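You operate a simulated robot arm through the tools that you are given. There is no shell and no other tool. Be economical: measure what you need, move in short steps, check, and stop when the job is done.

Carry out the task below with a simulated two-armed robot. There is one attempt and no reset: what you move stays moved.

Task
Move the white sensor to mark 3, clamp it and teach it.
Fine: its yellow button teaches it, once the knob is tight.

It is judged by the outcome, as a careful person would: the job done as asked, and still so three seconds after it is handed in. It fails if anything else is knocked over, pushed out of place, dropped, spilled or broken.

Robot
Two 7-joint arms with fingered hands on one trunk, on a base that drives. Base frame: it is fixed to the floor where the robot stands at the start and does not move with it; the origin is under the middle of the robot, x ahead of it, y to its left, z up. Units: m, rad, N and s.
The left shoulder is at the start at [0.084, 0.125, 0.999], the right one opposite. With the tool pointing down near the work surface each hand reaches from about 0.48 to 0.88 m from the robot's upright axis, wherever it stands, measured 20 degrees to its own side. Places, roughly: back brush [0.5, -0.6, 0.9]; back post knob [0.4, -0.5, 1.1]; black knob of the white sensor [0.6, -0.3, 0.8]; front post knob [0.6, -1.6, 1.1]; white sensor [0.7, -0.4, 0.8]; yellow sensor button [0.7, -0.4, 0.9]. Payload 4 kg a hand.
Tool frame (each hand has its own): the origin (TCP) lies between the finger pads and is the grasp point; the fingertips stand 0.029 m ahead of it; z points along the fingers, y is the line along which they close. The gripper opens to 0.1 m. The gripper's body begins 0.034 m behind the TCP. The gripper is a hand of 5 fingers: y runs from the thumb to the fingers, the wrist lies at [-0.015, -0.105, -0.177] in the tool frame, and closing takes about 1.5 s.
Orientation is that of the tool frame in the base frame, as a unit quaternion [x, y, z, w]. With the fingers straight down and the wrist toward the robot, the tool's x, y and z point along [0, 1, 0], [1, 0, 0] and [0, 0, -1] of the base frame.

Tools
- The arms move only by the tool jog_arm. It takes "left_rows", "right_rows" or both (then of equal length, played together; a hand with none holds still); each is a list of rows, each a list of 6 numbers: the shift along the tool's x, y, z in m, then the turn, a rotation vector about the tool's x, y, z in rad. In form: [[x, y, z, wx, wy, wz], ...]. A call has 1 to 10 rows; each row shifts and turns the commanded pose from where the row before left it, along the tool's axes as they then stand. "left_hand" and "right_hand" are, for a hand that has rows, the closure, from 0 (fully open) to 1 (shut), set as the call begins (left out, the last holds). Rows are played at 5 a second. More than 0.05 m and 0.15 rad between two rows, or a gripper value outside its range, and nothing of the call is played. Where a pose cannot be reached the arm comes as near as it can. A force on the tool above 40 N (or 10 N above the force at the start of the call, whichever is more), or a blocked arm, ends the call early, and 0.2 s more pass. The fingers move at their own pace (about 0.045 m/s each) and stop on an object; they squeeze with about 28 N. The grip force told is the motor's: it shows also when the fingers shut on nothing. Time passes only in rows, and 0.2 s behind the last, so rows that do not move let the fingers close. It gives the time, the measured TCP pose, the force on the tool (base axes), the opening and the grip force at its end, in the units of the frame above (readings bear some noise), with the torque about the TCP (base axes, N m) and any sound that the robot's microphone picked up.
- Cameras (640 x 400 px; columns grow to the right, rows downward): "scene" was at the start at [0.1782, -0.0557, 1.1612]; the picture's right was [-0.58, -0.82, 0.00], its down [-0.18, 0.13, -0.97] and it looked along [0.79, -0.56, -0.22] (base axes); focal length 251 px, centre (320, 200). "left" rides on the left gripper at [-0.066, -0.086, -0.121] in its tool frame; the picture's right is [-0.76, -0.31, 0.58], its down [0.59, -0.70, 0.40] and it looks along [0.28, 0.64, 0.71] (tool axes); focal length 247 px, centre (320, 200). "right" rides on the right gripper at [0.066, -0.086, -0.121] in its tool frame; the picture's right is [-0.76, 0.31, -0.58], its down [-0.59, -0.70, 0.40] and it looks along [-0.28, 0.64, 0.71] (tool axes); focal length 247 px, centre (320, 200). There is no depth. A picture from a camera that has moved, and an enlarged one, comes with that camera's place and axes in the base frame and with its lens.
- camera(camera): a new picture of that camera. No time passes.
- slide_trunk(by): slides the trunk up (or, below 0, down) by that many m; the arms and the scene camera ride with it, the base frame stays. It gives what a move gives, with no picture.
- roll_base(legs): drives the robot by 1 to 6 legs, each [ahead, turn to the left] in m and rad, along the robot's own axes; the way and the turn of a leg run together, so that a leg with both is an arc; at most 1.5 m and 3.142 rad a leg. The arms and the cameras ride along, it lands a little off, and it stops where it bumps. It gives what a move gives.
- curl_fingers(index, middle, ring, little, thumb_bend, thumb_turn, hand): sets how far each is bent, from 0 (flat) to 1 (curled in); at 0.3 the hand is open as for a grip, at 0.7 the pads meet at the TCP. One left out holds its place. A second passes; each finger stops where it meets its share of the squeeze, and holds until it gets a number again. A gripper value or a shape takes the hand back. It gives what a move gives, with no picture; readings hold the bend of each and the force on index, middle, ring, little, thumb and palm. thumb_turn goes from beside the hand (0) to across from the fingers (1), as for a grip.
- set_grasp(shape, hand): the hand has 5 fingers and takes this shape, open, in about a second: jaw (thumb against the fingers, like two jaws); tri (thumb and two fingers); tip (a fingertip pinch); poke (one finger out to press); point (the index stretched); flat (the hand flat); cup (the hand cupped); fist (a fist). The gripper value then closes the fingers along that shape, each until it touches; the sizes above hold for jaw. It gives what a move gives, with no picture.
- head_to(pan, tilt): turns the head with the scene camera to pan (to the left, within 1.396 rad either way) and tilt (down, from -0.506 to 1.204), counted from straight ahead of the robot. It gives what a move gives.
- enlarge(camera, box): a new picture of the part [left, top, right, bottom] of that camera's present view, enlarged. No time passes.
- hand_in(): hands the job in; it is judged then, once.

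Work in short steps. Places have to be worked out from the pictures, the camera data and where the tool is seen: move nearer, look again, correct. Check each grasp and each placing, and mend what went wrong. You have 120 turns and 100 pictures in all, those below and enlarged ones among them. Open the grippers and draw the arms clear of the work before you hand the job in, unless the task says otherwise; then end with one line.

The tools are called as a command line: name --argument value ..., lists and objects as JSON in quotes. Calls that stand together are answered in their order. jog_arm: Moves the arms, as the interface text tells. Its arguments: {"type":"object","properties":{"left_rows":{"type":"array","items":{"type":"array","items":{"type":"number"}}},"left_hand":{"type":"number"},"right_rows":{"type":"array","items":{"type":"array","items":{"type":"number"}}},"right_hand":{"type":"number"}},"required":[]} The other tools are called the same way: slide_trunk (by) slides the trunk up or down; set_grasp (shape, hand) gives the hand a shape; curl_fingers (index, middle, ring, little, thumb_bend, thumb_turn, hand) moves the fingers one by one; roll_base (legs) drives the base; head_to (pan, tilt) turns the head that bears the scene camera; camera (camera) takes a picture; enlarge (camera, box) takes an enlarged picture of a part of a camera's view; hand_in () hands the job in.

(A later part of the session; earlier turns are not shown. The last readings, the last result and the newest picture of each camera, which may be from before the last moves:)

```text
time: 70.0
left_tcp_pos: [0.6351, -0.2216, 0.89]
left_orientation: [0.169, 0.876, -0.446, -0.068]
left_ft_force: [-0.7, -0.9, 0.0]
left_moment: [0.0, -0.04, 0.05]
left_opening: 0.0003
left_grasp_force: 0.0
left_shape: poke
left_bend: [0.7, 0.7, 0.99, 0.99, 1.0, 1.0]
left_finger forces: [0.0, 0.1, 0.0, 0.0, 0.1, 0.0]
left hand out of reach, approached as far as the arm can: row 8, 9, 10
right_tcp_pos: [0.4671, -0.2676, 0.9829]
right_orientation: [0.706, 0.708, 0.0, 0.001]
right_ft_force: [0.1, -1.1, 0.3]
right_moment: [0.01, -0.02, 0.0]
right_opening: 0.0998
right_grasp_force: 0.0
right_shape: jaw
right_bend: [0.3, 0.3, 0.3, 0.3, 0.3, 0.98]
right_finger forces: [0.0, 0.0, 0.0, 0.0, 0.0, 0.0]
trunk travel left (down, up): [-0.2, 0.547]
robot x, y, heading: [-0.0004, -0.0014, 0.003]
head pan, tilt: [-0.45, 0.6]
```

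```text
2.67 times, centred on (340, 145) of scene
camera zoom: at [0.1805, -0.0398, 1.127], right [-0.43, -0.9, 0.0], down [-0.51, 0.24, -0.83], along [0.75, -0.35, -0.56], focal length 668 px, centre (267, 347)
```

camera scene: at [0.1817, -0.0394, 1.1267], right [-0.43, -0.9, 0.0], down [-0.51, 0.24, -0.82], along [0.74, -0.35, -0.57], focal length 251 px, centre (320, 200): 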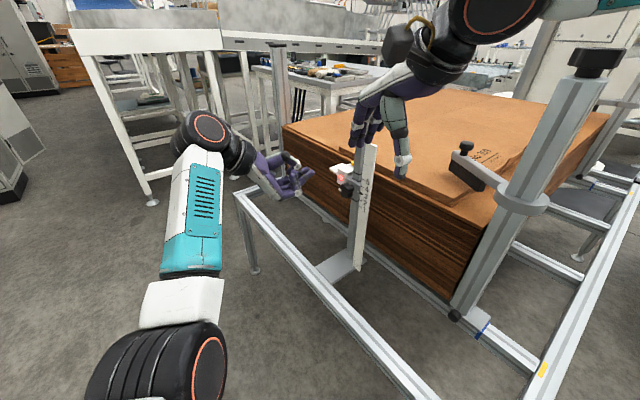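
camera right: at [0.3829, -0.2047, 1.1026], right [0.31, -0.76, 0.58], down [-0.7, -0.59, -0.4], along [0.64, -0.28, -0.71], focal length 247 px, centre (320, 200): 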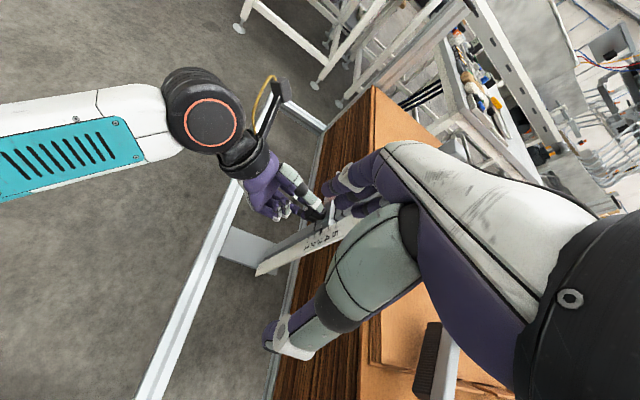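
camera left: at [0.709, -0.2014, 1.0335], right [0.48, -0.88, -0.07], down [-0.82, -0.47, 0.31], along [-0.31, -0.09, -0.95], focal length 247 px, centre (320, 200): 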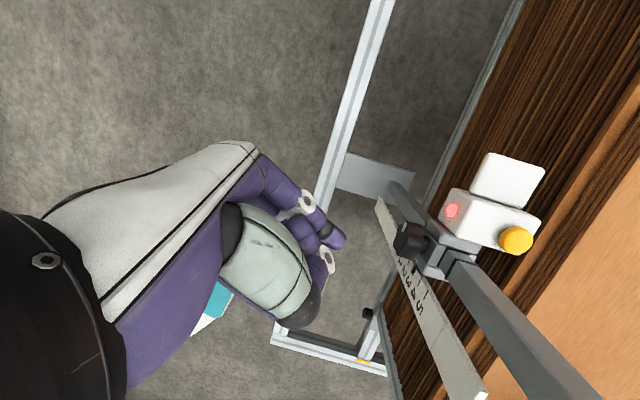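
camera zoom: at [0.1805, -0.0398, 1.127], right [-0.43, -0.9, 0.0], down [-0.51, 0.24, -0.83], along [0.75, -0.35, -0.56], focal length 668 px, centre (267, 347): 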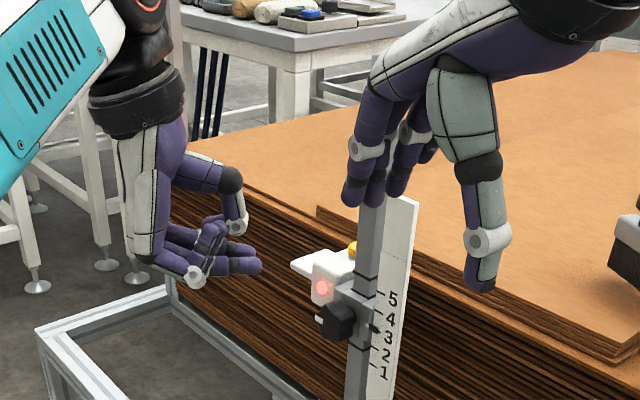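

That pose is outside the wrist's range. I undo it and use the knob-grip orientation (wrist toward the robot), pitched down a bit instead; the palm then stays in front of post and plate.

jog_arm --left_rows '[[0, 0, -0.005, 0, -0.0963, -0.066], [0, 0, -0.005, 0, -0.0963, -0.066], [0, 0, 0, 0, -0.0963, -0.066], [0, 0, 0, 0.15, 0, 0], [0, 0, 0, 0.15, 0, 0], [0, 0, 0, 0.15, 0, 0], [0, 0, 0, 0.15, 0, 0], [0, 0, 0, 0, 0, 0.15], [0, 0, 0, 0, 0, 0.15], [0, 0, 0, 0, 0, 0.15]]'

jog_arm --left_rows '[[0, 0, 0, 0, 0, 0.15], [0, 0, 0, 0, 0, 0.15], [0, 0, 0, 0, 0, 0.15], [0, 0, 0, 0, 0, 0.15], [0, 0, 0, 0, 0, 0.15], [0, 0, 0, 0, 0, 0.15], [0, 0, 0, 0, 0, 0.15], [0, 0, 0, 0, 0.15, 0], [0, 0, 0, 0, 0.15, 0], [0, 0, 0, 0, 0.15, 0]]'

```text
time: 72.2
left_tcp_pos: [0.6389, -0.2141, 0.8944]
left_orientation: [0.178, 0.692, -0.68, 0.166]
left_ft_force: [0.2, 0.1, 0.3]
left_moment: [0.01, -0.01, 0.04]
left_opening: 0.0001
left_grasp_force: 0.1
left_shape: poke
left_bend: [0.7, 0.7, 0.99, 0.99, 1.0, 1.0]
left_finger forces: [0.0, 0.0, 0.0, 0.0, 0.0, 0.0]
right_tcp_pos: [0.4683, -0.2673, 0.9834]
right_orientation: [0.706, 0.708, 0.001, 0.001]
right_ft_force: [0.4, 0.6, 0.1]
right_moment: [0.0, 0.01, -0.02]
right_opening: 0.0999
right_grasp_force: 0.2
right_shape: jaw
right_bend: [0.3, 0.3, 0.3, 0.3, 0.3, 0.98]
right_finger forces: [0.0, 0.0, 0.0, 0.0, 0.0, 0.0]
trunk travel left (down, up): [-0.2, 0.547]
robot x, y, heading: [0.0015, 0.0041, 0.004]
head pan, tilt: [-0.45, 0.6]
```

```text
time: 74.5
left_tcp_pos: [0.6383, -0.2143, 0.8946]
left_orientation: [0.601, 0.606, -0.38, 0.356]
left_ft_force: [0.8, 0.5, -0.2]
left_moment: [0.01, 0.01, 0.0]
left_opening: 0.0001
left_grasp_force: 0.0
left_shape: poke
left_bend: [0.7, 0.7, 0.99, 0.99, 1.0, 1.0]
left_finger forces: [0.0, 0.0, 0.1, 0.0, 0.0, 0.0]
right_tcp_pos: [0.4697, -0.268, 0.9835]
right_orientation: [0.706, 0.709, -0.001, 0.0]
right_ft_force: [0.1, 0.0, -0.2]
right_moment: [-0.01, 0.0, -0.03]
right_opening: 0.1
right_grasp_force: 0.1
right_shape: jaw
right_bend: [0.3, 0.3, 0.3, 0.3, 0.3, 0.98]
right_finger forces: [0.1, 0.1, 0.0, 0.0, 0.1, 0.1]
trunk travel left (down, up): [-0.2, 0.547]
robot x, y, heading: [0.0025, 0.0008, 0.007]
head pan, tilt: [-0.45, 0.6]
```

Orientation good (fingers -y, pitched 27° down). I move to in front of and above the button and look.

jog_arm --left_rows '[[-0.0136, 0.0206, 0.025, 0, 0, 0], [-0.0136, 0.0206, 0.025, 0, 0, 0], [-0.0136, 0.0206, 0.025, 0, 0, 0], [0, 0, 0, 0, 0, 0]]'

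camera --camera "left"

enlarge --camera "scene" --box '[280, 110, 400, 210]'

```text
time: 75.5
left_tcp_pos: [0.6999, -0.2994, 0.896]
left_orientation: [0.599, 0.606, -0.381, 0.359]
left_ft_force: [-0.9, -0.2, 0.2]
left_moment: [0.01, 0.01, -0.01]
left_opening: 0.0002
left_grasp_force: 0.2
left_shape: poke
left_bend: [0.7, 0.7, 0.99, 0.99, 1.0, 1.0]
left_finger forces: [0.1, 0.0, 0.0, 0.0, 0.0, 0.0]
right_tcp_pos: [0.4697, -0.2685, 0.9818]
right_orientation: [0.706, 0.709, 0.0, 0.0]
right_ft_force: [0.1, 0.6, 0.2]
right_moment: [-0.01, 0.01, 0.03]
right_opening: 0.1
right_grasp_force: 0.1
right_shape: jaw
right_bend: [0.3, 0.3, 0.3, 0.3, 0.3, 0.98]
right_finger forces: [0.0, 0.0, 0.1, 0.0, 0.0, 0.0]
trunk travel left (down, up): [-0.2, 0.547]
robot x, y, heading: [0.0003, -0.0026, 0.007]
head pan, tilt: [-0.45, 0.6]
```

```text
19 pictures are left
camera left: at [0.6178, -0.2208, 1.0125], right [-0.3, -0.85, 0.42], down [-0.73, -0.08, -0.68], along [0.62, -0.51, -0.6], focal length 247 px, centre (320, 200)
```

left: 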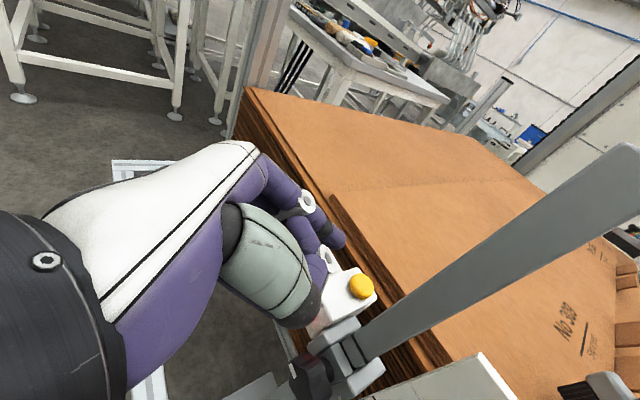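

```text
4.00 times, centred on (340, 160) of scene
camera zoom: at [0.1818, -0.0394, 1.1266], right [-0.43, -0.9, 0.0], down [-0.51, 0.24, -0.82], along [0.74, -0.35, -0.57], focal length 1003 px, centre (240, 360)
```

zoom: 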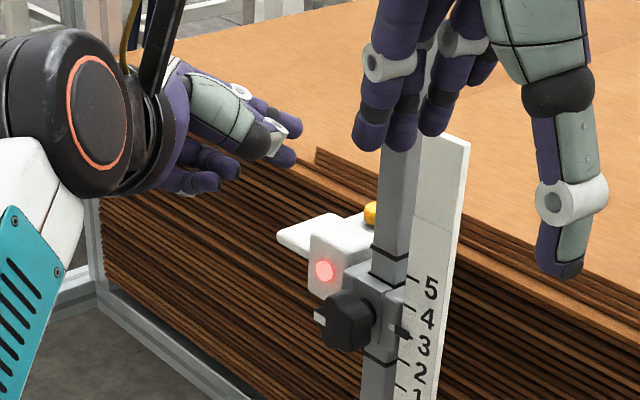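

The thumb tip lies under the poking fingers, which is not ideal. I try the point shape and look again.

set_grasp --hand "left" --shape "point"

camera --camera "left"

enlarge --camera "scene" --box '[280, 110, 400, 210]'

```text
time: 76.3
left_tcp_pos: [0.6984, -0.2984, 0.8964]
left_orientation: [0.6, 0.606, -0.38, 0.358]
left_ft_force: [-1.5, 0.8, -0.6]
left_moment: [-0.01, 0.01, -0.04]
left_opening: 0.0
left_grasp_force: 0.0
left_shape: point
left_bend: [0.2, 1.0, 1.0, 1.0, 1.0, 0.87]
left_finger forces: [0.1, 0.0, 0.0, 0.1, 0.0, 0.0]
right_tcp_pos: [0.4695, -0.2673, 0.982]
right_orientation: [0.706, 0.708, 0.0, 0.0]
right_ft_force: [0.2, -0.4, -0.3]
right_moment: [0.04, 0.0, 0.02]
right_opening: 0.0999
right_grasp_force: 0.1
right_shape: jaw
right_bend: [0.3, 0.3, 0.3, 0.3, 0.3, 0.98]
right_finger forces: [0.1, 0.1, 0.0, 0.0, 0.0, 0.1]
trunk travel left (down, up): [-0.2, 0.547]
robot x, y, heading: [0.0023, 0.0011, 0.006]
head pan, tilt: [-0.45, 0.6]
```

```text
17 pictures are left
camera left: at [0.6176, -0.2205, 1.0124], right [-0.3, -0.85, 0.42], down [-0.73, -0.08, -0.68], along [0.62, -0.51, -0.6], focal length 247 px, centre (320, 200)
```

left: 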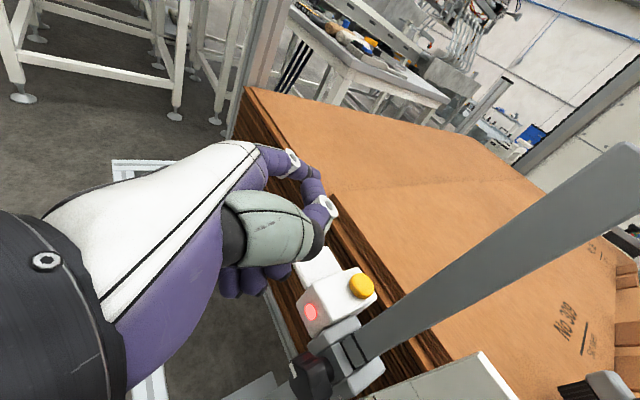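

```text
4.00 times, centred on (340, 160) of scene
camera zoom: at [0.1818, -0.0394, 1.1267], right [-0.43, -0.9, 0.0], down [-0.51, 0.24, -0.82], along [0.74, -0.35, -0.57], focal length 1003 px, centre (240, 360)
```

zoom: 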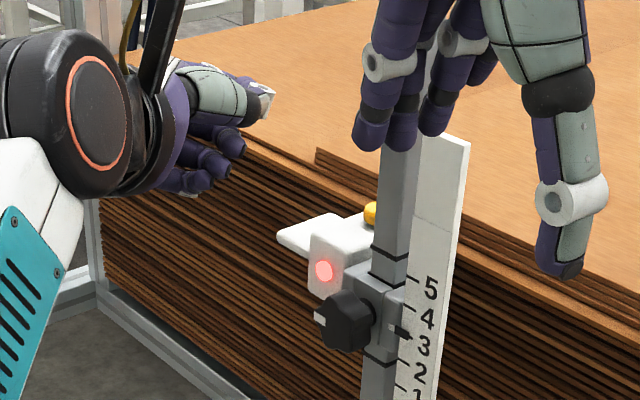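

Index is hidden behind the thumb. I set the fingers myself: index at 0.6, the rest curled, thumb turned beside the hand.

curl_fingers --hand "left" --index 0.6 --middle 1 --ring 1 --little 1 --thumb_bend 0 --thumb_turn 0

camera --camera "left"

enlarge --camera "scene" --box '[280, 110, 400, 210]'

```text
time: 77.3
left_tcp_pos: [0.6986, -0.2993, 0.8955]
left_orientation: [0.599, 0.606, -0.381, 0.358]
left_ft_force: [0.0, 0.2, 0.1]
left_moment: [0.0, 0.02, 0.0]
left_opening: 0.1289
left_grasp_force: 0.1
left_shape: fingers
left_bend: [0.6, 1.0, 1.0, 1.0, 0.0, 0.0]
left_finger forces: [0.1, 0.0, 0.0, 0.0, 0.0, 0.0]
right_tcp_pos: [0.4686, -0.2671, 0.9829]
right_orientation: [0.706, 0.708, 0.0, 0.0]
right_ft_force: [-0.3, 0.2, 0.4]
right_moment: [-0.02, -0.01, 0.0]
right_opening: 0.0996
right_grasp_force: 0.0
right_shape: jaw
right_bend: [0.3, 0.3, 0.3, 0.3, 0.3, 0.98]
right_finger forces: [0.0, 0.0, 0.0, 0.1, 0.1, 0.0]
trunk travel left (down, up): [-0.2, 0.547]
robot x, y, heading: [-0.0006, -0.0002, 0.006]
head pan, tilt: [-0.45, 0.6]
```

```text
15 pictures are left
camera left: at [0.6176, -0.2206, 1.0124], right [-0.3, -0.85, 0.42], down [-0.73, -0.08, -0.68], along [0.62, -0.51, -0.6], focal length 247 px, centre (320, 200)
```

left: 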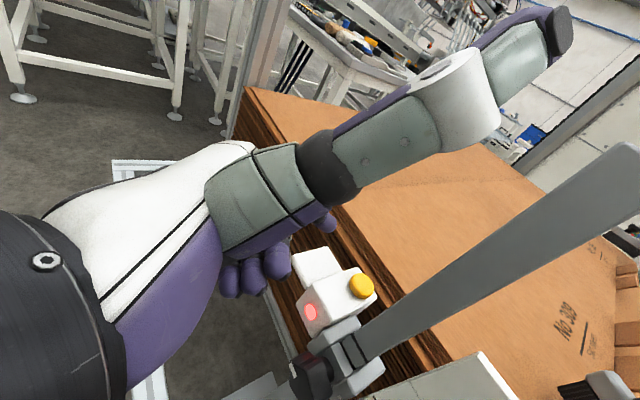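

```text
4.00 times, centred on (340, 160) of scene
camera zoom: at [0.1818, -0.0394, 1.1267], right [-0.43, -0.9, 0.0], down [-0.51, 0.24, -0.82], along [0.74, -0.35, -0.57], focal length 1003 px, centre (240, 360)
```

zoom: 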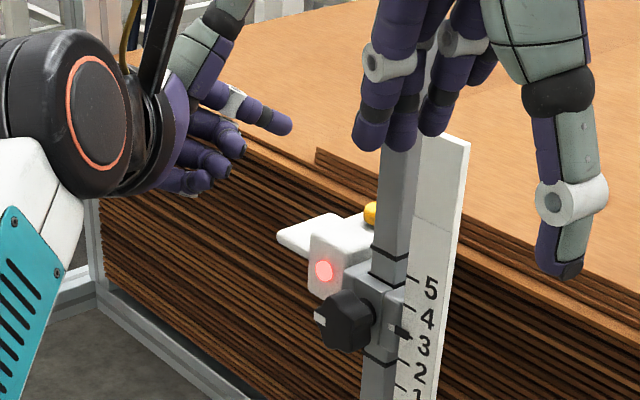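

The fist's other knuckles would hit the sensor face in this attitude. Better: thumb-up roll with the index extended along -y, pressing with its underside. I back off, level the hand, roll it -1.5 rad and use the point shape.

jog_arm --left_rows '[[0, 0, -0.03, 0, 0, 0], [0, 0, -0.03, 0, 0, 0], [0, 0, -0.02, 0, -0.15, 0], [0, 0, 0, 0, -0.15, 0], [0, 0, 0, 0, -0.15, 0], [0, 0, 0, 0, 0, -0.15], [0, 0, 0, 0, 0, -0.15], [0, 0, 0, 0, 0, -0.15], [0, 0, 0, 0, 0, -0.15], [0, 0, 0, 0, 0, -0.15]]'

jog_arm --left_rows '[[0, 0, 0, 0, 0, -0.15], [0, 0, 0, 0, 0, -0.15], [0, 0, 0, 0, 0, -0.15], [0, 0, 0, 0, 0, -0.15], [0, 0, 0, 0, 0, -0.1], [0, 0, 0, 0, 0, 0]]'

set_grasp --hand "left" --shape "point"

enlarge --camera "scene" --box '[240, 90, 400, 210]'

camera --camera "left"

```text
time: 79.5
left_tcp_pos: [0.7011, -0.2302, 0.931]
left_orientation: [0.278, 0.658, -0.648, 0.264]
left_ft_force: [0.5, -0.2, -0.4]
left_moment: [0.02, -0.01, 0.0]
left_opening: 0.129
left_grasp_force: 0.1
left_shape: fingers
left_bend: [0.6, 1.0, 1.0, 1.0, 0.0, 0.0]
left_finger forces: [0.0, 0.1, 0.0, 0.0, 0.0, 0.0]
right_tcp_pos: [0.469, -0.2676, 0.982]
right_orientation: [0.706, 0.709, 0.0, 0.0]
right_ft_force: [-0.8, 0.0, -0.5]
right_moment: [0.02, 0.01, -0.02]
right_opening: 0.0998
right_grasp_force: 0.2
right_shape: jaw
right_bend: [0.3, 0.3, 0.3, 0.3, 0.3, 0.98]
right_finger forces: [0.1, 0.0, 0.0, 0.0, 0.0, 0.0]
trunk travel left (down, up): [-0.2, 0.547]
robot x, y, heading: [0.0001, 0.0001, 0.004]
head pan, tilt: [-0.45, 0.6]
```

```text
time: 81.0
left_tcp_pos: [0.7017, -0.2305, 0.9288]
left_orientation: [0.035, 0.713, -0.699, 0.028]
left_ft_force: [0.0, 0.3, -0.5]
left_moment: [-0.01, -0.01, 0.02]
left_opening: 0.1291
left_grasp_force: 0.2
left_shape: fingers
left_bend: [0.6, 1.0, 1.0, 1.0, 0.0, 0.0]
left_finger forces: [0.0, 0.1, 0.1, 0.1, 0.0, 0.0]
right_tcp_pos: [0.4691, -0.2679, 0.9826]
right_orientation: [0.705, 0.709, 0.0, 0.0]
right_ft_force: [-0.3, -0.2, -0.3]
right_moment: [0.0, 0.03, -0.01]
right_opening: 0.0997
right_grasp_force: 0.1
right_shape: jaw
right_bend: [0.3, 0.3, 0.3, 0.3, 0.3, 0.98]
right_finger forces: [0.0, 0.1, 0.1, 0.0, 0.0, 0.0]
trunk travel left (down, up): [-0.2, 0.547]
robot x, y, heading: [-0.0003, -0.0023, 0.01]
head pan, tilt: [-0.45, 0.6]
```

```text
time: 81.8
left_tcp_pos: [0.702, -0.2301, 0.9311]
left_orientation: [0.036, 0.713, -0.699, 0.028]
left_ft_force: [-0.5, -0.3, 0.2]
left_moment: [-0.02, 0.02, 0.0]
left_opening: 0.0932
left_grasp_force: 0.1
left_shape: point
left_bend: [0.2, 1.0, 1.0, 1.0, 1.0, 0.87]
left_finger forces: [0.0, 0.0, 0.1, 0.0, 0.0, 0.0]
right_tcp_pos: [0.4696, -0.2674, 0.9825]
right_orientation: [0.706, 0.709, -0.001, 0.0]
right_ft_force: [-0.6, 0.7, -0.1]
right_moment: [-0.04, 0.02, -0.01]
right_opening: 0.0999
right_grasp_force: 0.0
right_shape: jaw
right_bend: [0.3, 0.3, 0.3, 0.3, 0.3, 0.98]
right_finger forces: [0.0, 0.0, 0.1, 0.0, 0.1, 0.1]
trunk travel left (down, up): [-0.2, 0.547]
robot x, y, heading: [0.0014, -0.0009, 0.006]
head pan, tilt: [-0.45, 0.6]
```

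```text
3.33 times, centred on (320, 150) of scene
camera zoom: at [0.1818, -0.0394, 1.1267], right [-0.43, -0.9, 0.0], down [-0.51, 0.24, -0.82], along [0.74, -0.35, -0.57], focal length 836 px, centre (320, 367)
```

zoom: 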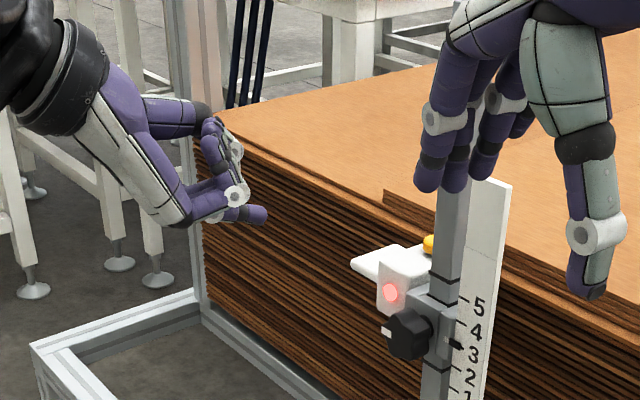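

```text
12 pictures are left
camera left: at [0.7609, -0.1122, 1.0242], right [0.72, -0.59, 0.36], down [-0.65, -0.41, 0.64], along [-0.23, -0.7, -0.68], focal length 247 px, centre (320, 200)
```

left: 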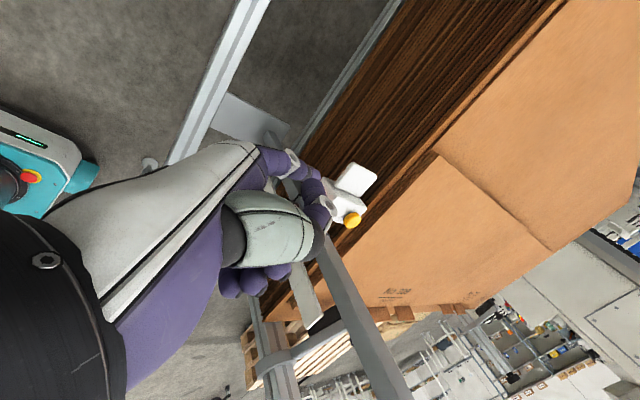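

The left fist would crowd the post. The right hand can instead come from the right side over the stack, wrist toward -y and tilted, clear of the post. I withdraw the left hand and lift and shift the right.

jog_arm --left_rows '[[0, 0, -0.03, 0, 0, 0], [0, 0, -0.03, 0, 0, 0], [0, 0, -0.03, 0, 0, 0], [0, 0, -0.03, 0, 0, 0], [0, 0, 0, 0, 0, 0], [0, 0, 0, 0, 0, 0], [0, 0, 0, 0, 0, 0], [0, 0, 0, 0, 0, 0], [0, 0, 0, 0, 0, 0], [0, 0, 0, 0, 0, 0]]' --right_rows '[[0, 0, -0.0425, 0, 0, 0], [0, 0, -0.0425, 0, 0, 0], [0, 0, -0.0425, 0, 0, 0], [0, 0, -0.0425, 0, 0, 0], [-0.03, 0.0385, 0, 0, 0, 0], [-0.03, 0.0385, 0, 0, 0, 0], [-0.03, 0.0385, 0, 0, 0, 0], [-0.03, 0.0385, 0, 0, 0, 0], [-0.03, 0.0385, 0, 0, 0, 0], [-0.03, 0.0385, 0, 0, 0, 0]]'

jog_arm --right_rows '[[0, 0, 0, 0, 0, -0.15], [0, 0, 0, 0, 0, -0.15], [0, 0, 0, 0, 0, -0.15], [0, 0, 0, 0, 0, -0.15], [0, 0, 0, 0, 0, -0.15], [0, 0, 0, 0, 0, -0.15], [0, 0, 0, 0, 0, -0.15], [0, 0, 0, 0, 0, -0.15], [0, 0, 0, 0, 0, -0.15], [0, 0, 0, 0, 0, -0.15]]'

set_grasp --hand "right" --shape "poke"

```text
time: 84.0
left_tcp_pos: [0.7023, -0.1138, 0.9307]
left_orientation: [0.037, 0.714, -0.699, 0.026]
left_ft_force: [0.1, 0.3, 0.2]
left_moment: [0.02, 0.01, 0.07]
left_opening: 0.0932
left_grasp_force: 0.0
left_shape: point
left_bend: [0.2, 1.0, 1.0, 1.0, 1.0, 0.87]
left_finger forces: [0.0, 0.1, 0.0, 0.0, 0.0, 0.1]
right_tcp_pos: [0.6914, -0.4374, 1.1542]
right_orientation: [0.705, 0.71, -0.001, -0.001]
right_ft_force: [0.1, -0.7, -0.3]
right_moment: [-0.02, -0.01, 0.04]
right_opening: 0.0998
right_grasp_force: 0.1
right_shape: jaw
right_bend: [0.3, 0.3, 0.3, 0.3, 0.3, 0.98]
right_finger forces: [0.1, 0.0, 0.0, 0.1, 0.1, 0.0]
right hand out of reach, approached as far as the arm can: row 10
trunk travel left (down, up): [-0.2, 0.547]
robot x, y, heading: [-0.0003, -0.0029, 0.006]
head pan, tilt: [-0.45, 0.6]
```

```text
time: 86.2
left_tcp_pos: [0.7018, -0.1132, 0.9313]
left_orientation: [0.036, 0.714, -0.699, 0.028]
left_ft_force: [0.1, -0.2, 0.1]
left_moment: [0.02, 0.01, 0.02]
left_opening: 0.093
left_grasp_force: 0.2
left_shape: point
left_bend: [0.2, 1.0, 1.0, 1.0, 1.0, 0.87]
left_finger forces: [0.0, 0.1, 0.0, 0.0, 0.1, 0.0]
right_tcp_pos: [0.6022, -0.4426, 1.1038]
right_orientation: [0.207, 0.978, 0.001, 0.003]
right_ft_force: [-0.4, -0.1, 0.6]
right_moment: [0.05, -0.01, -0.02]
right_opening: 0.1002
right_grasp_force: 0.1
right_shape: jaw
right_bend: [0.3, 0.3, 0.3, 0.3, 0.3, 0.98]
right_finger forces: [0.0, 0.1, 0.0, 0.1, 0.0, 0.0]
right hand out of reach, approached as far as the arm can: row 1, 2, 3, 4, 5, 6, 7, 8, 9, 10
trunk travel left (down, up): [-0.2, 0.547]
robot x, y, heading: [-0.0053, -0.0027, 0.012]
head pan, tilt: [-0.45, 0.6]
```

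```text
time: 87.2
left_tcp_pos: [0.7016, -0.1118, 0.931]
left_orientation: [0.035, 0.713, -0.699, 0.029]
left_ft_force: [0.4, 0.3, -0.1]
left_moment: [-0.01, 0.03, -0.03]
left_opening: 0.093
left_grasp_force: 0.1
left_shape: point
left_bend: [0.2, 1.0, 1.0, 1.0, 1.0, 0.87]
left_finger forces: [0.0, 0.0, 0.0, 0.0, 0.1, 0.0]
right_tcp_pos: [0.6037, -0.4417, 1.1041]
right_orientation: [0.209, 0.978, 0.0, 0.002]
right_ft_force: [0.0, 1.1, 0.3]
right_moment: [-0.01, -0.01, 0.0]
right_opening: 0.0001
right_grasp_force: 0.0
right_shape: poke
right_bend: [0.7, 0.7, 0.99, 0.99, 1.0, 1.0]
right_finger forces: [0.0, 0.0, 0.0, 0.0, 0.0, 0.0]
trunk travel left (down, up): [-0.2, 0.547]
robot x, y, heading: [-0.0009, 0.0003, 0.004]
head pan, tilt: [-0.45, 0.6]
```

Reach is limited up high. I lower the right hand ~0.12 m (staying over the stack, away from the post) and see whether it recovers.

jog_arm --right_rows '[[0, -0.01, 0.03, 0, 0, 0], [0, -0.01, 0.03, 0, 0, 0], [0, 0, 0.03, 0, 0, 0], [0, 0, 0.03, 0, 0, 0], [0, 0, 0, 0, 0, 0]]'

camera --camera "scene"

```text
time: 88.3
left_tcp_pos: [0.7024, -0.1117, 0.9311]
left_orientation: [0.036, 0.713, -0.699, 0.028]
left_ft_force: [0.4, 0.0, 0.1]
left_moment: [-0.03, -0.01, 0.02]
left_opening: 0.0932
left_grasp_force: 0.0
left_shape: point
left_bend: [0.2, 1.0, 1.0, 1.0, 1.0, 0.87]
left_finger forces: [0.0, 0.0, 0.0, 0.0, 0.0, 0.1]
right_tcp_pos: [0.6069, -0.4469, 1.0742]
right_orientation: [0.199, 0.98, -0.002, -0.011]
right_ft_force: [-0.2, -0.3, -0.1]
right_moment: [-0.01, 0.02, 0.01]
right_opening: 0.0
right_grasp_force: 0.1
right_shape: poke
right_bend: [0.7, 0.7, 0.99, 0.99, 1.0, 1.0]
right_finger forces: [0.0, 0.0, 0.0, 0.1, 0.1, 0.0]
right hand out of reach, approached as far as the arm can: row 1, 2, 3, 4
trunk travel left (down, up): [-0.2, 0.547]
robot x, y, heading: [0.0002, 0.0003, 0.006]
head pan, tilt: [-0.45, 0.6]
```

```text
11 pictures are left
camera scene: at [0.1818, -0.0393, 1.1267], right [-0.43, -0.9, 0.0], down [-0.51, 0.24, -0.82], along [0.74, -0.35, -0.57], focal length 251 px, centre (320, 200)
```

scene: 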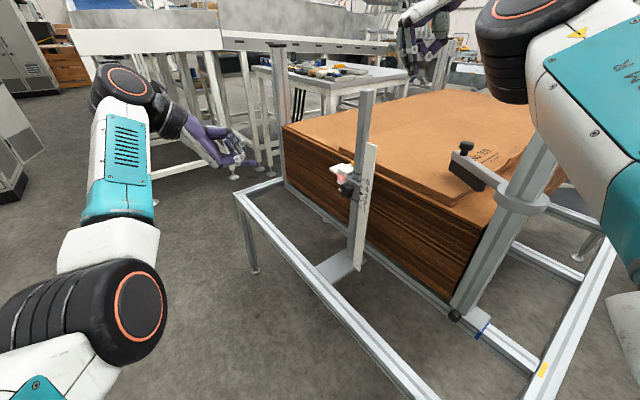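

The right arm is too constrained there. Back to the left: thumb-up roll with the index fully straight and the hand yawed ~20° so the other knuckles swing away from the post. I do that and move to a hover.

curl_fingers --hand "left" --index 0

jog_arm --left_rows '[[0, 0, 0, 0, 0.1167, 0], [0, 0, 0, 0, 0.1167, 0], [0, 0, 0, 0, 0.1167, 0], [-0.0104, -0.0024, 0.037, 0, 0, 0], [-0.0104, -0.0024, 0.037, 0, 0, 0], [-0.0104, -0.0024, 0.037, 0, 0, 0], [-0.0104, -0.0024, 0.037, 0, 0, 0], [0, 0, 0, 0, 0, 0]]'

enlarge --camera "scene" --box '[260, 90, 390, 200]'

```text
time: 89.3
left_tcp_pos: [0.7026, -0.1132, 0.9307]
left_orientation: [0.036, 0.713, -0.699, 0.028]
left_ft_force: [0.5, -0.7, -0.4]
left_moment: [0.0, 0.0, -0.03]
left_opening: 0.0475
left_grasp_force: 0.0
left_shape: fingers
left_bend: [0.0, 1.0, 1.0, 1.0, 1.0, 0.87]
left_finger forces: [0.1, 0.0, 0.0, 0.0, 0.0, 0.1]
right_tcp_pos: [0.6074, -0.4465, 1.0755]
right_orientation: [0.199, 0.98, 0.0, -0.012]
right_ft_force: [0.4, -0.2, 0.8]
right_moment: [-0.01, 0.02, 0.01]
right_opening: 0.0001
right_grasp_force: 0.2
right_shape: poke
right_bend: [0.7, 0.7, 0.99, 0.99, 1.0, 1.0]
right_finger forces: [0.0, 0.0, 0.1, 0.0, 0.0, 0.0]
trunk travel left (down, up): [-0.2, 0.547]
robot x, y, heading: [-0.0008, -0.0017, 0.006]
head pan, tilt: [-0.45, 0.6]
```

```text
time: 91.2
left_tcp_pos: [0.6534, -0.2338, 0.9272]
left_orientation: [0.158, 0.707, -0.682, -0.098]
left_ft_force: [-0.5, -0.1, 0.6]
left_moment: [-0.03, -0.01, 0.01]
left_opening: 0.0475
left_grasp_force: 0.1
left_shape: fingers
left_bend: [0.0, 1.0, 1.0, 1.0, 1.0, 0.87]
left_finger forces: [0.1, 0.0, 0.1, 0.0, 0.0, 0.0]
left hand out of reach, approached as far as the arm can: row 3, 5, 6, 7
right_tcp_pos: [0.6064, -0.4468, 1.0738]
right_orientation: [0.199, 0.98, -0.001, -0.013]
right_ft_force: [-0.5, -0.2, 0.1]
right_moment: [0.02, 0.04, 0.01]
right_opening: 0.0003
right_grasp_force: 0.2
right_shape: poke
right_bend: [0.7, 0.7, 0.99, 0.99, 1.0, 1.0]
right_finger forces: [0.1, 0.1, 0.0, 0.0, 0.1, 0.0]
trunk travel left (down, up): [-0.2, 0.547]
robot x, y, heading: [0.0028, -0.0011, 0.006]
head pan, tilt: [-0.45, 0.6]
```

```text
3.64 times, centred on (325, 145) of scene
camera zoom: at [0.182, -0.0397, 1.1266], right [-0.43, -0.9, 0.0], down [-0.51, 0.24, -0.82], along [0.74, -0.35, -0.57], focal length 912 px, centre (302, 400)
```

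zoom: 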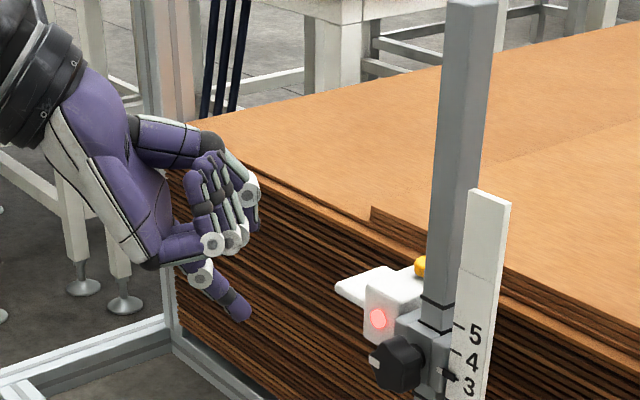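

The straight index points down from the fist but the fist would foul the post. A cleaner attitude: left fingers straight down with the wrist toward +y, where the curled fingers lie away from the post. I back off and reorient stepwise.

jog_arm --left_rows '[[0.01, 0, -0.037, 0, -0.1167, 0], [0.01, 0, -0.037, 0, -0.1167, 0], [0, 0, -0.02, 0, -0.1167, 0], [0, 0, 0, 0, 0, 0.15], [0, 0, 0, 0, 0, 0.15], [0, 0, 0, 0, 0, 0.15], [0, 0, 0, 0, 0, 0.15], [0, 0, 0, 0, 0, 0.15], [0, 0, 0, 0, 0, 0.15], [0, 0, 0, 0, 0, 0.15]]'

jog_arm --left_rows '[[0, 0, 0, 0, 0, 0.15], [0, 0, 0, 0, 0, 0.15], [0, 0, 0, 0, 0, 0.15], [0, 0, 0, 0, 0.15, 0], [0, 0, 0, 0, 0.15, 0], [0, 0, 0, 0, 0.15, 0], [0, 0, 0, 0, 0.15, 0], [0, 0, 0, 0, 0.15, 0], [0, 0, 0, 0, 0.15, 0], [0, 0, 0, 0, 0.15, 0]]'

jog_arm --left_rows '[[0, 0, 0, 0, 0.15, 0], [0, 0, 0, 0, 0.15, 0], [0, 0, 0, 0, 0.15, 0], [0, 0, -0.03, 0, 0, 0.15], [0, 0, -0.03, 0, 0, 0.15], [0, 0, -0.03, 0, 0, 0.15], [0, 0, -0.03, 0, 0, 0.15], [0, 0, 0, 0, 0, 0.15], [0, 0, 0, 0, 0, 0.15], [0, 0, 0, 0, 0, 0.15]]'

set_grasp --hand "left" --shape "poke"

```text
time: 93.3
left_tcp_pos: [0.8121, -0.1847, 0.9363]
left_orientation: [0.388, 0.6, -0.591, 0.374]
left_ft_force: [-0.4, -0.4, 0.0]
left_moment: [-0.01, 0.0, 0.01]
left_opening: 0.0477
left_grasp_force: 0.0
left_shape: fingers
left_bend: [0.0, 1.0, 1.0, 1.0, 1.0, 0.87]
left_finger forces: [0.0, 0.1, 0.1, 0.1, 0.1, 0.0]
left hand out of reach, approached as far as the arm can: row 1, 2, 3, 4, 5, 6, 7, 8, 9, 10
right_tcp_pos: [0.607, -0.4455, 1.0743]
right_orientation: [0.198, 0.98, -0.001, -0.013]
right_ft_force: [0.0, -0.6, 1.2]
right_moment: [-0.04, -0.01, -0.04]
right_opening: 0.0
right_grasp_force: 0.1
right_shape: poke
right_bend: [0.7, 0.7, 0.99, 0.99, 1.0, 1.0]
right_finger forces: [0.0, 0.1, 0.0, 0.1, 0.0, 0.0]
trunk travel left (down, up): [-0.2, 0.547]
robot x, y, heading: [-0.0033, 0.0028, 0.003]
head pan, tilt: [-0.45, 0.6]
```

```text
time: 95.5
left_tcp_pos: [0.7914, -0.1802, 0.9289]
left_orientation: [0.685, 0.675, -0.188, 0.198]
left_ft_force: [0.4, 1.1, 0.1]
left_moment: [-0.03, 0.0, -0.01]
left_opening: 0.0477
left_grasp_force: 0.2
left_shape: fingers
left_bend: [0.0, 1.0, 1.0, 1.0, 1.0, 0.87]
left_finger forces: [0.1, 0.1, 0.0, 0.0, 0.0, 0.0]
left hand out of reach, approached as far as the arm can: row 5, 7, 8, 9, 10
right_tcp_pos: [0.6056, -0.4461, 1.0746]
right_orientation: [0.199, 0.98, -0.001, -0.012]
right_ft_force: [0.0, -0.5, 0.6]
right_moment: [0.02, -0.03, 0.02]
right_opening: 0.0
right_grasp_force: 0.1
right_shape: poke
right_bend: [0.7, 0.7, 0.99, 0.99, 1.0, 1.0]
right_finger forces: [0.0, 0.1, 0.1, 0.0, 0.0, 0.0]
trunk travel left (down, up): [-0.2, 0.547]
robot x, y, heading: [0.0006, 0.0006, 0.005]
head pan, tilt: [-0.45, 0.6]
```

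```text
time: 97.8
left_tcp_pos: [0.7585, -0.0924, 0.9628]
left_orientation: [0.958, 0.28, -0.011, 0.066]
left_ft_force: [0.7, 0.3, -0.9]
left_moment: [-0.03, 0.0, -0.02]
left_opening: 0.0475
left_grasp_force: 0.0
left_shape: fingers
left_bend: [0.0, 1.0, 1.0, 1.0, 1.0, 0.87]
left_finger forces: [0.0, 0.0, 0.0, 0.1, 0.0, 0.0]
left hand out of reach, approached as far as the arm can: row 1, 2, 3, 4, 7, 8, 9, 10
right_tcp_pos: [0.6071, -0.4451, 1.0747]
right_orientation: [0.198, 0.98, -0.001, -0.012]
right_ft_force: [0.0, 0.2, 0.1]
right_moment: [-0.01, 0.01, 0.01]
right_opening: 0.0
right_grasp_force: 0.0
right_shape: poke
right_bend: [0.7, 0.7, 0.99, 0.99, 1.0, 1.0]
right_finger forces: [0.0, 0.0, 0.0, 0.0, 0.0, 0.1]
trunk travel left (down, up): [-0.2, 0.547]
robot x, y, heading: [-0.0018, 0.0014, 0.003]
head pan, tilt: [-0.45, 0.6]
```

```text
time: 98.7
left_tcp_pos: [0.7573, -0.0915, 0.9627]
left_orientation: [0.957, 0.281, -0.01, 0.066]
left_ft_force: [-1.1, 0.1, -1.2]
left_moment: [-0.01, 0.01, -0.02]
left_opening: 0.0001
left_grasp_force: 0.0
left_shape: poke
left_bend: [0.7, 0.7, 0.99, 0.99, 1.0, 1.0]
left_finger forces: [0.0, 0.0, 0.0, 0.0, 0.0, 0.0]
right_tcp_pos: [0.6062, -0.4464, 1.0754]
right_orientation: [0.198, 0.98, -0.001, -0.012]
right_ft_force: [-0.3, 0.4, 0.1]
right_moment: [-0.02, -0.04, -0.02]
right_opening: 0.0
right_grasp_force: 0.2
right_shape: poke
right_bend: [0.7, 0.7, 0.99, 0.99, 1.0, 1.0]
right_finger forces: [0.1, 0.0, 0.0, 0.1, 0.1, 0.0]
trunk travel left (down, up): [-0.2, 0.547]
robot x, y, heading: [0.0007, -0.002, 0.004]
head pan, tilt: [-0.45, 0.6]
```

The orientation is reached but the position lags the command (a joint limit). I lower the commanded pose by 0.1 m and let it settle.

jog_arm --left_rows '[[0, 0, 0.035, 0, 0, 0], [0, 0, 0.035, 0, 0, 0], [0, 0, 0.03, 0, 0, 0], [0, 0, 0, 0, 0, 0], [0, 0, 0, 0, 0, 0], [0, 0, 0, 0, 0, 0]]'

camera --camera "scene"

```text
time: 100.0
left_tcp_pos: [0.7644, -0.1047, 0.8657]
left_orientation: [0.958, 0.28, -0.011, 0.065]
left_ft_force: [-0.7, 0.5, -0.1]
left_moment: [0.01, 0.02, 0.04]
left_opening: 0.0
left_grasp_force: 0.0
left_shape: poke
left_bend: [0.7, 0.7, 0.99, 0.99, 1.0, 1.0]
left_finger forces: [0.0, 0.0, 0.1, 0.0, 0.0, 0.0]
left hand out of reach, approached as far as the arm can: row 1, 3
right_tcp_pos: [0.6078, -0.4461, 1.0741]
right_orientation: [0.199, 0.98, -0.001, -0.012]
right_ft_force: [0.7, 0.6, 0.1]
right_moment: [-0.03, -0.02, 0.01]
right_opening: 0.0
right_grasp_force: 0.0
right_shape: poke
right_bend: [0.7, 0.7, 0.99, 0.99, 1.0, 1.0]
right_finger forces: [0.0, 0.0, 0.1, 0.0, 0.0, 0.2]
trunk travel left (down, up): [-0.2, 0.547]
robot x, y, heading: [0.0029, -0.0003, 0.007]
head pan, tilt: [-0.45, 0.6]
```

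```text
9 pictures are left
camera scene: at [0.1819, -0.0394, 1.1267], right [-0.43, -0.9, 0.0], down [-0.51, 0.24, -0.82], along [0.74, -0.35, -0.57], focal length 251 px, centre (320, 200)
```

scene: 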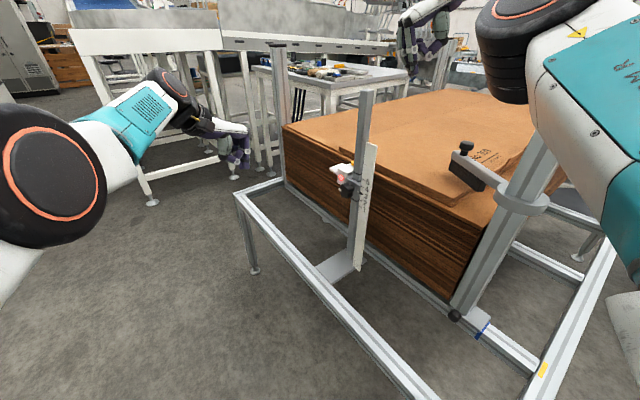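

Now it tracks again. I rotate the remaining 0.5 rad so the wrist points to +y.

jog_arm --left_rows '[[0, 0, -0.02, 0, 0, 0.13], [0, 0, -0.02, 0, 0, 0.13], [0, 0, -0.02, 0, 0, 0.13], [0, 0, -0.02, 0, 0, 0.13], [0, 0, 0, 0, 0, 0], [0, 0, 0, 0, 0, 0]]'

```text
time: 101.5
left_tcp_pos: [0.7133, -0.0784, 0.9366]
left_orientation: [0.997, 0.024, 0.007, 0.067]
left_ft_force: [0.2, 0.0, 0.6]
left_moment: [0.0, 0.02, 0.04]
left_opening: 0.0
left_grasp_force: 0.1
left_shape: poke
left_bend: [0.7, 0.7, 0.99, 0.99, 1.0, 1.0]
left_finger forces: [0.1, 0.1, 0.1, 0.0, 0.0, 0.1]
left hand out of reach, approached as far as the arm can: row 1, 2, 3, 4
right_tcp_pos: [0.6056, -0.4461, 1.0754]
right_orientation: [0.199, 0.98, -0.002, -0.012]
right_ft_force: [-0.1, -0.4, 0.5]
right_moment: [0.02, 0.04, 0.02]
right_opening: 0.0
right_grasp_force: 0.0
right_shape: poke
right_bend: [0.7, 0.7, 0.99, 0.99, 1.0, 1.0]
right_finger forces: [0.0, 0.1, 0.0, 0.1, 0.1, 0.0]
trunk travel left (down, up): [-0.2, 0.547]
robot x, y, heading: [0.0003, -0.0029, 0.005]
head pan, tilt: [-0.45, 0.6]
```

Orientation is now right: fingers down, wrist to +y. I move the left hand toward the button and the right hand back a bit at the same time.

jog_arm --left_rows '[[-0.002, 0.04, 0.005, 0, 0, 0], [-0.002, 0.04, 0.005, 0, 0, 0], [-0.002, 0.04, 0.005, 0, 0, 0], [-0.002, 0.04, 0.005, 0, 0, 0], [-0.002, 0.04, 0.005, 0, 0, 0], [0, 0, 0, 0, 0, 0]]' --right_rows '[[0.0184, -0.008, -0.006, 0, 0, 0], [0.0184, -0.008, -0.006, 0, 0, 0], [0.0184, -0.008, -0.006, 0, 0, 0], [0.0184, -0.008, -0.006, 0, 0, 0], [0.0184, -0.008, -0.006, 0, 0, 0], [0, 0, 0, 0, 0, 0]]'

```text
time: 102.6
left_tcp_pos: [0.6756, -0.216, 0.9306]
left_orientation: [0.998, 0.037, 0.025, 0.049]
left_ft_force: [0.3, -1.6, 1.7]
left_moment: [0.04, -0.02, 0.02]
left_opening: 0.0002
left_grasp_force: 0.0
left_shape: poke
left_bend: [0.7, 0.7, 0.99, 0.99, 1.0, 1.0]
left_finger forces: [0.0, 0.0, 0.0, 0.0, 0.1, 0.0]
left hand out of reach, approached as far as the arm can: row 1, 2, 3, 4, 5
right_tcp_pos: [0.5548, -0.4472, 1.1129]
right_orientation: [0.206, 0.979, -0.001, 0.0]
right_ft_force: [0.1, -0.7, -0.5]
right_moment: [0.0, 0.0, -0.01]
right_opening: 0.0001
right_grasp_force: 0.1
right_shape: poke
right_bend: [0.7, 0.7, 0.99, 0.99, 1.0, 1.0]
right_finger forces: [0.1, 0.1, 0.0, 0.0, 0.0, 0.1]
right hand out of reach, approached as far as the arm can: row 1, 2
trunk travel left (down, up): [-0.2, 0.547]
robot x, y, heading: [0.0006, 0.0013, 0.005]
head pan, tilt: [-0.45, 0.6]
stopped in row 5 (left hand): the arm was blocked; the commanded pose is now the measured one
```

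Both arms are cramped with the post between robot and sensor. There is open floor at y > 0.1, so I will drive round to face the sensor from the +y side, where a fingers-down left hand reaches it comfortably. First I raise the trunk so the arms clear the posts.

slide_trunk --by 0.45

jog_arm --left_rows '[[0, -0.04, 0, 0, 0, -0.15], [0, -0.04, 0, 0, 0, -0.15], [0, -0.03, 0, 0, 0, -0.15], [0, 0, 0, 0, 0, -0.15], [0, 0, 0, 0, 0, -0.15], [0, 0, 0, 0, 0, -0.15], [0, 0, 0, 0, 0, -0.15], [0, 0, 0, 0, 0, -0.15], [0, 0, 0, 0, 0, -0.15], [0, 0, 0, 0, 0, -0.15]]' --right_rows '[[0, 0, 0, 0, 0, 0.12], [0, 0, 0, 0, 0, 0.12], [0, 0, 0, 0, 0, 0.12], [0, 0, 0, 0, 0, 0.12], [0, 0, 0, 0, 0, 0.12], [0, 0, 0, 0, 0, 0.12], [0, 0, 0, 0, 0, 0.12], [0, 0, 0, 0, 0, 0.12], [0, 0, 0, 0, 0, 0.12], [0, 0, 0, 0, 0, 0.12]]'

camera --camera "scene"

```text
refused: 0.45 is not a number from -0.4 to 0.4
```

```text
time: 104.8
left_tcp_pos: [0.7852, -0.1269, 0.9424]
left_orientation: [0.728, 0.683, -0.015, 0.056]
left_ft_force: [-0.2, -0.6, 1.4]
left_moment: [0.02, -0.02, -0.03]
left_opening: 0.0
left_grasp_force: 0.0
left_shape: poke
left_bend: [0.7, 0.7, 0.99, 0.99, 1.0, 1.0]
left_finger forces: [0.0, 0.0, 0.0, 0.0, 0.0, 0.0]
left hand out of reach, approached as far as the arm can: row 1, 2, 3, 4, 5, 6, 7, 8, 9
right_tcp_pos: [0.5536, -0.4469, 1.1138]
right_orientation: [0.724, 0.69, 0.0, 0.001]
right_ft_force: [-0.6, 0.3, -0.1]
right_moment: [-0.01, 0.01, 0.01]
right_opening: 0.0
right_grasp_force: 0.0
right_shape: poke
right_bend: [0.7, 0.7, 0.99, 0.99, 1.0, 1.0]
right_finger forces: [0.0, 0.1, 0.1, 0.0, 0.1, 0.0]
trunk travel left (down, up): [-0.2, 0.547]
robot x, y, heading: [0.0014, 0.0003, 0.004]
head pan, tilt: [-0.45, 0.6]
```

```text
8 pictures are left
camera scene: at [0.1834, -0.039, 1.1267], right [-0.43, -0.9, 0.0], down [-0.51, 0.24, -0.82], along [0.74, -0.36, -0.57], focal length 251 px, centre (320, 200)
```

scene: 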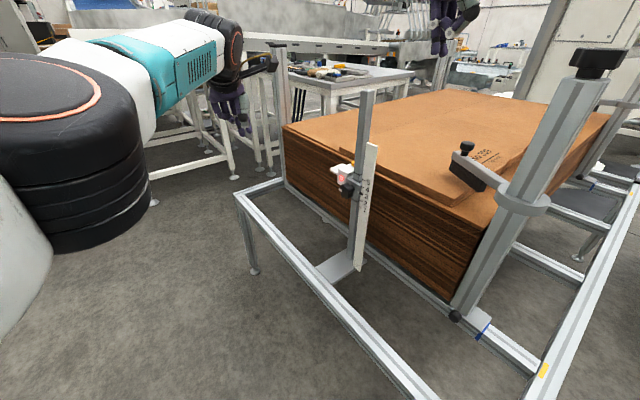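

Both hands are back in the standard orientation. Now raise the trunk 0.4 and pull the hands closer to the body.

slide_trunk --by 0.4

jog_arm --left_rows '[[0.03, -0.035, 0, 0, 0, 0], [0.03, -0.035, 0, 0, 0, 0], [0.03, -0.035, 0, 0, 0, 0], [0.03, -0.035, 0, 0, 0, 0], [0, -0.03, 0, 0, 0, 0], [0, 0, 0, 0, 0, 0]]' --right_rows '[[0.04, -0.01, 0, 0, 0, 0], [0.04, -0.01, 0, 0, 0, 0], [0.04, -0.01, 0, 0, 0, 0], [0.03, -0.02, 0, 0, 0, 0], [0, -0.03, 0, 0, 0, 0], [0, 0, 0, 0, 0, 0]]'

```text
time: 108.8
left_tcp_pos: [0.7202, -0.1277, 1.4969]
left_orientation: [0.728, 0.67, 0.068, 0.128]
left_ft_force: [0.1, 0.7, -1.5]
left_moment: [-0.03, -0.03, -0.05]
left_opening: 0.0
left_grasp_force: 0.1
left_shape: poke
left_bend: [0.7, 0.7, 0.99, 0.99, 1.0, 1.0]
left_finger forces: [0.1, 0.0, 0.1, 0.0, 0.1, 0.0]
right_tcp_pos: [0.5538, -0.4468, 1.514]
right_orientation: [0.723, 0.69, -0.001, 0.0]
right_ft_force: [0.9, 0.0, -0.1]
right_moment: [-0.04, -0.01, 0.03]
right_opening: 0.0
right_grasp_force: 0.1
right_shape: poke
right_bend: [0.7, 0.7, 0.99, 0.99, 1.0, 1.0]
right_finger forces: [0.0, 0.1, 0.0, 0.0, 0.1, 0.0]
trunk travel left (down, up): [-0.6, 0.147]
robot x, y, heading: [0.005, 0.0001, 0.003]
head pan, tilt: [-0.45, 0.6]
stopped: the arm was blocked; the commanded pose is now the measured one
```

```text
time: 110.2
left_tcp_pos: [0.5711, 0.0063, 1.4414]
left_orientation: [0.728, 0.671, 0.066, 0.128]
left_ft_force: [0.2, 0.6, -0.3]
left_moment: [-0.05, 0.0, -0.03]
left_opening: 0.0
left_grasp_force: 0.0
left_shape: poke
left_bend: [0.7, 0.7, 0.99, 0.99, 1.0, 1.0]
left_finger forces: [0.0, 0.1, 0.1, 0.1, 0.0, 0.1]
right_tcp_pos: [0.4839, -0.2914, 1.5149]
right_orientation: [0.723, 0.691, -0.002, 0.001]
right_ft_force: [0.8, 0.1, 0.5]
right_moment: [-0.08, 0.04, 0.02]
right_opening: 0.0
right_grasp_force: 0.1
right_shape: poke
right_bend: [0.7, 0.7, 0.99, 0.99, 1.0, 1.0]
right_finger forces: [0.0, 0.0, 0.0, 0.0, 0.1, 0.0]
trunk travel left (down, up): [-0.6, 0.147]
robot x, y, heading: [0.0042, 0.0014, 0.003]
head pan, tilt: [-0.45, 0.6]
```

Arms are high and drawn in. I look at the floor area I plan to drive through.

head_to --pan 0.5 --tilt 0.9

camera --camera "scene"

```text
time: 111.4
left_tcp_pos: [0.5699, 0.0028, 1.4408]
left_orientation: [0.728, 0.671, 0.068, 0.127]
left_ft_force: [-0.3, -0.1, 0.6]
left_moment: [0.0, 0.02, 0.0]
left_opening: 0.0002
left_grasp_force: 0.0
left_shape: poke
left_bend: [0.7, 0.7, 0.99, 0.99, 1.0, 1.0]
left_finger forces: [0.1, 0.1, 0.0, 0.0, 0.0, 0.1]
right_tcp_pos: [0.482, -0.2947, 1.5143]
right_orientation: [0.724, 0.69, -0.002, -0.001]
right_ft_force: [0.3, -0.1, 0.6]
right_moment: [0.05, -0.03, 0.01]
right_opening: 0.0003
right_grasp_force: 0.1
right_shape: poke
right_bend: [0.7, 0.7, 0.99, 0.99, 1.0, 1.0]
right_finger forces: [0.1, 0.1, 0.0, 0.0, 0.0, 0.0]
trunk travel left (down, up): [-0.6, 0.147]
robot x, y, heading: [-0.0003, 0.0018, 0.003]
head pan, tilt: [0.499, 0.901]
```

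```text
7 pictures are left
camera scene: at [0.0951, 0.0341, 1.5087], right [0.48, -0.88, 0.0], down [-0.69, -0.38, -0.62], along [0.54, 0.3, -0.78], focal length 251 px, centre (320, 200)
```

scene: 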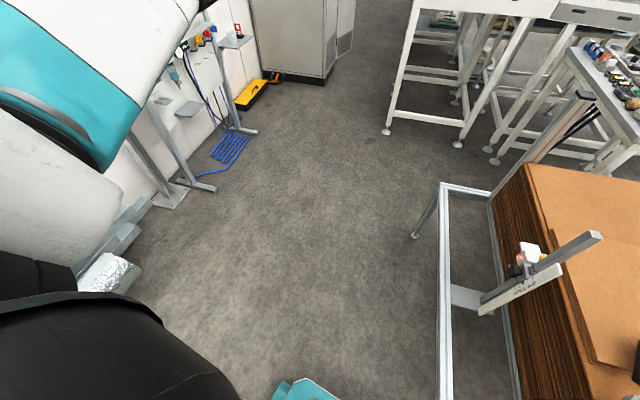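

The floor is clear up to y≈1.3 and the frame's rail is at y≈-0.11, z≈0.49. I drive: turn left 0.55, ahead 0.72, turn right 2.12 to face -y at about [0.61, 0.38].

roll_base --legs '[[0, 0.55], [0.72, 0], [0, -2.121]]'

```text
time: 122.1
left_tcp_pos: [0.6583, -0.1864, 1.4415]
left_orientation: [0.989, -0.023, -0.04, 0.14]
left_ft_force: [0.1, -0.1, 0.6]
left_moment: [0.0, 0.01, 0.02]
left_opening: 0.0001
left_grasp_force: 0.3
left_shape: poke
left_bend: [0.7, 0.7, 0.99, 0.99, 1.0, 1.0]
left_finger forces: [0.0, 0.1, 0.0, 0.0, 0.1, 0.1]
right_tcp_pos: [0.3569, -0.1121, 1.5154]
right_orientation: [1.0, -0.005, 0.0, -0.002]
right_ft_force: [0.3, 0.1, -0.1]
right_moment: [0.0, 0.0, 0.01]
right_opening: 0.0002
right_grasp_force: 0.0
right_shape: poke
right_bend: [0.7, 0.7, 0.99, 0.99, 1.0, 1.0]
right_finger forces: [0.0, 0.0, 0.0, 0.0, 0.0, 0.0]
trunk travel left (down, up): [-0.6, 0.147]
robot x, y, heading: [0.6333, 0.3825, -1.532]
head pan, tilt: [0.499, 0.901]
```

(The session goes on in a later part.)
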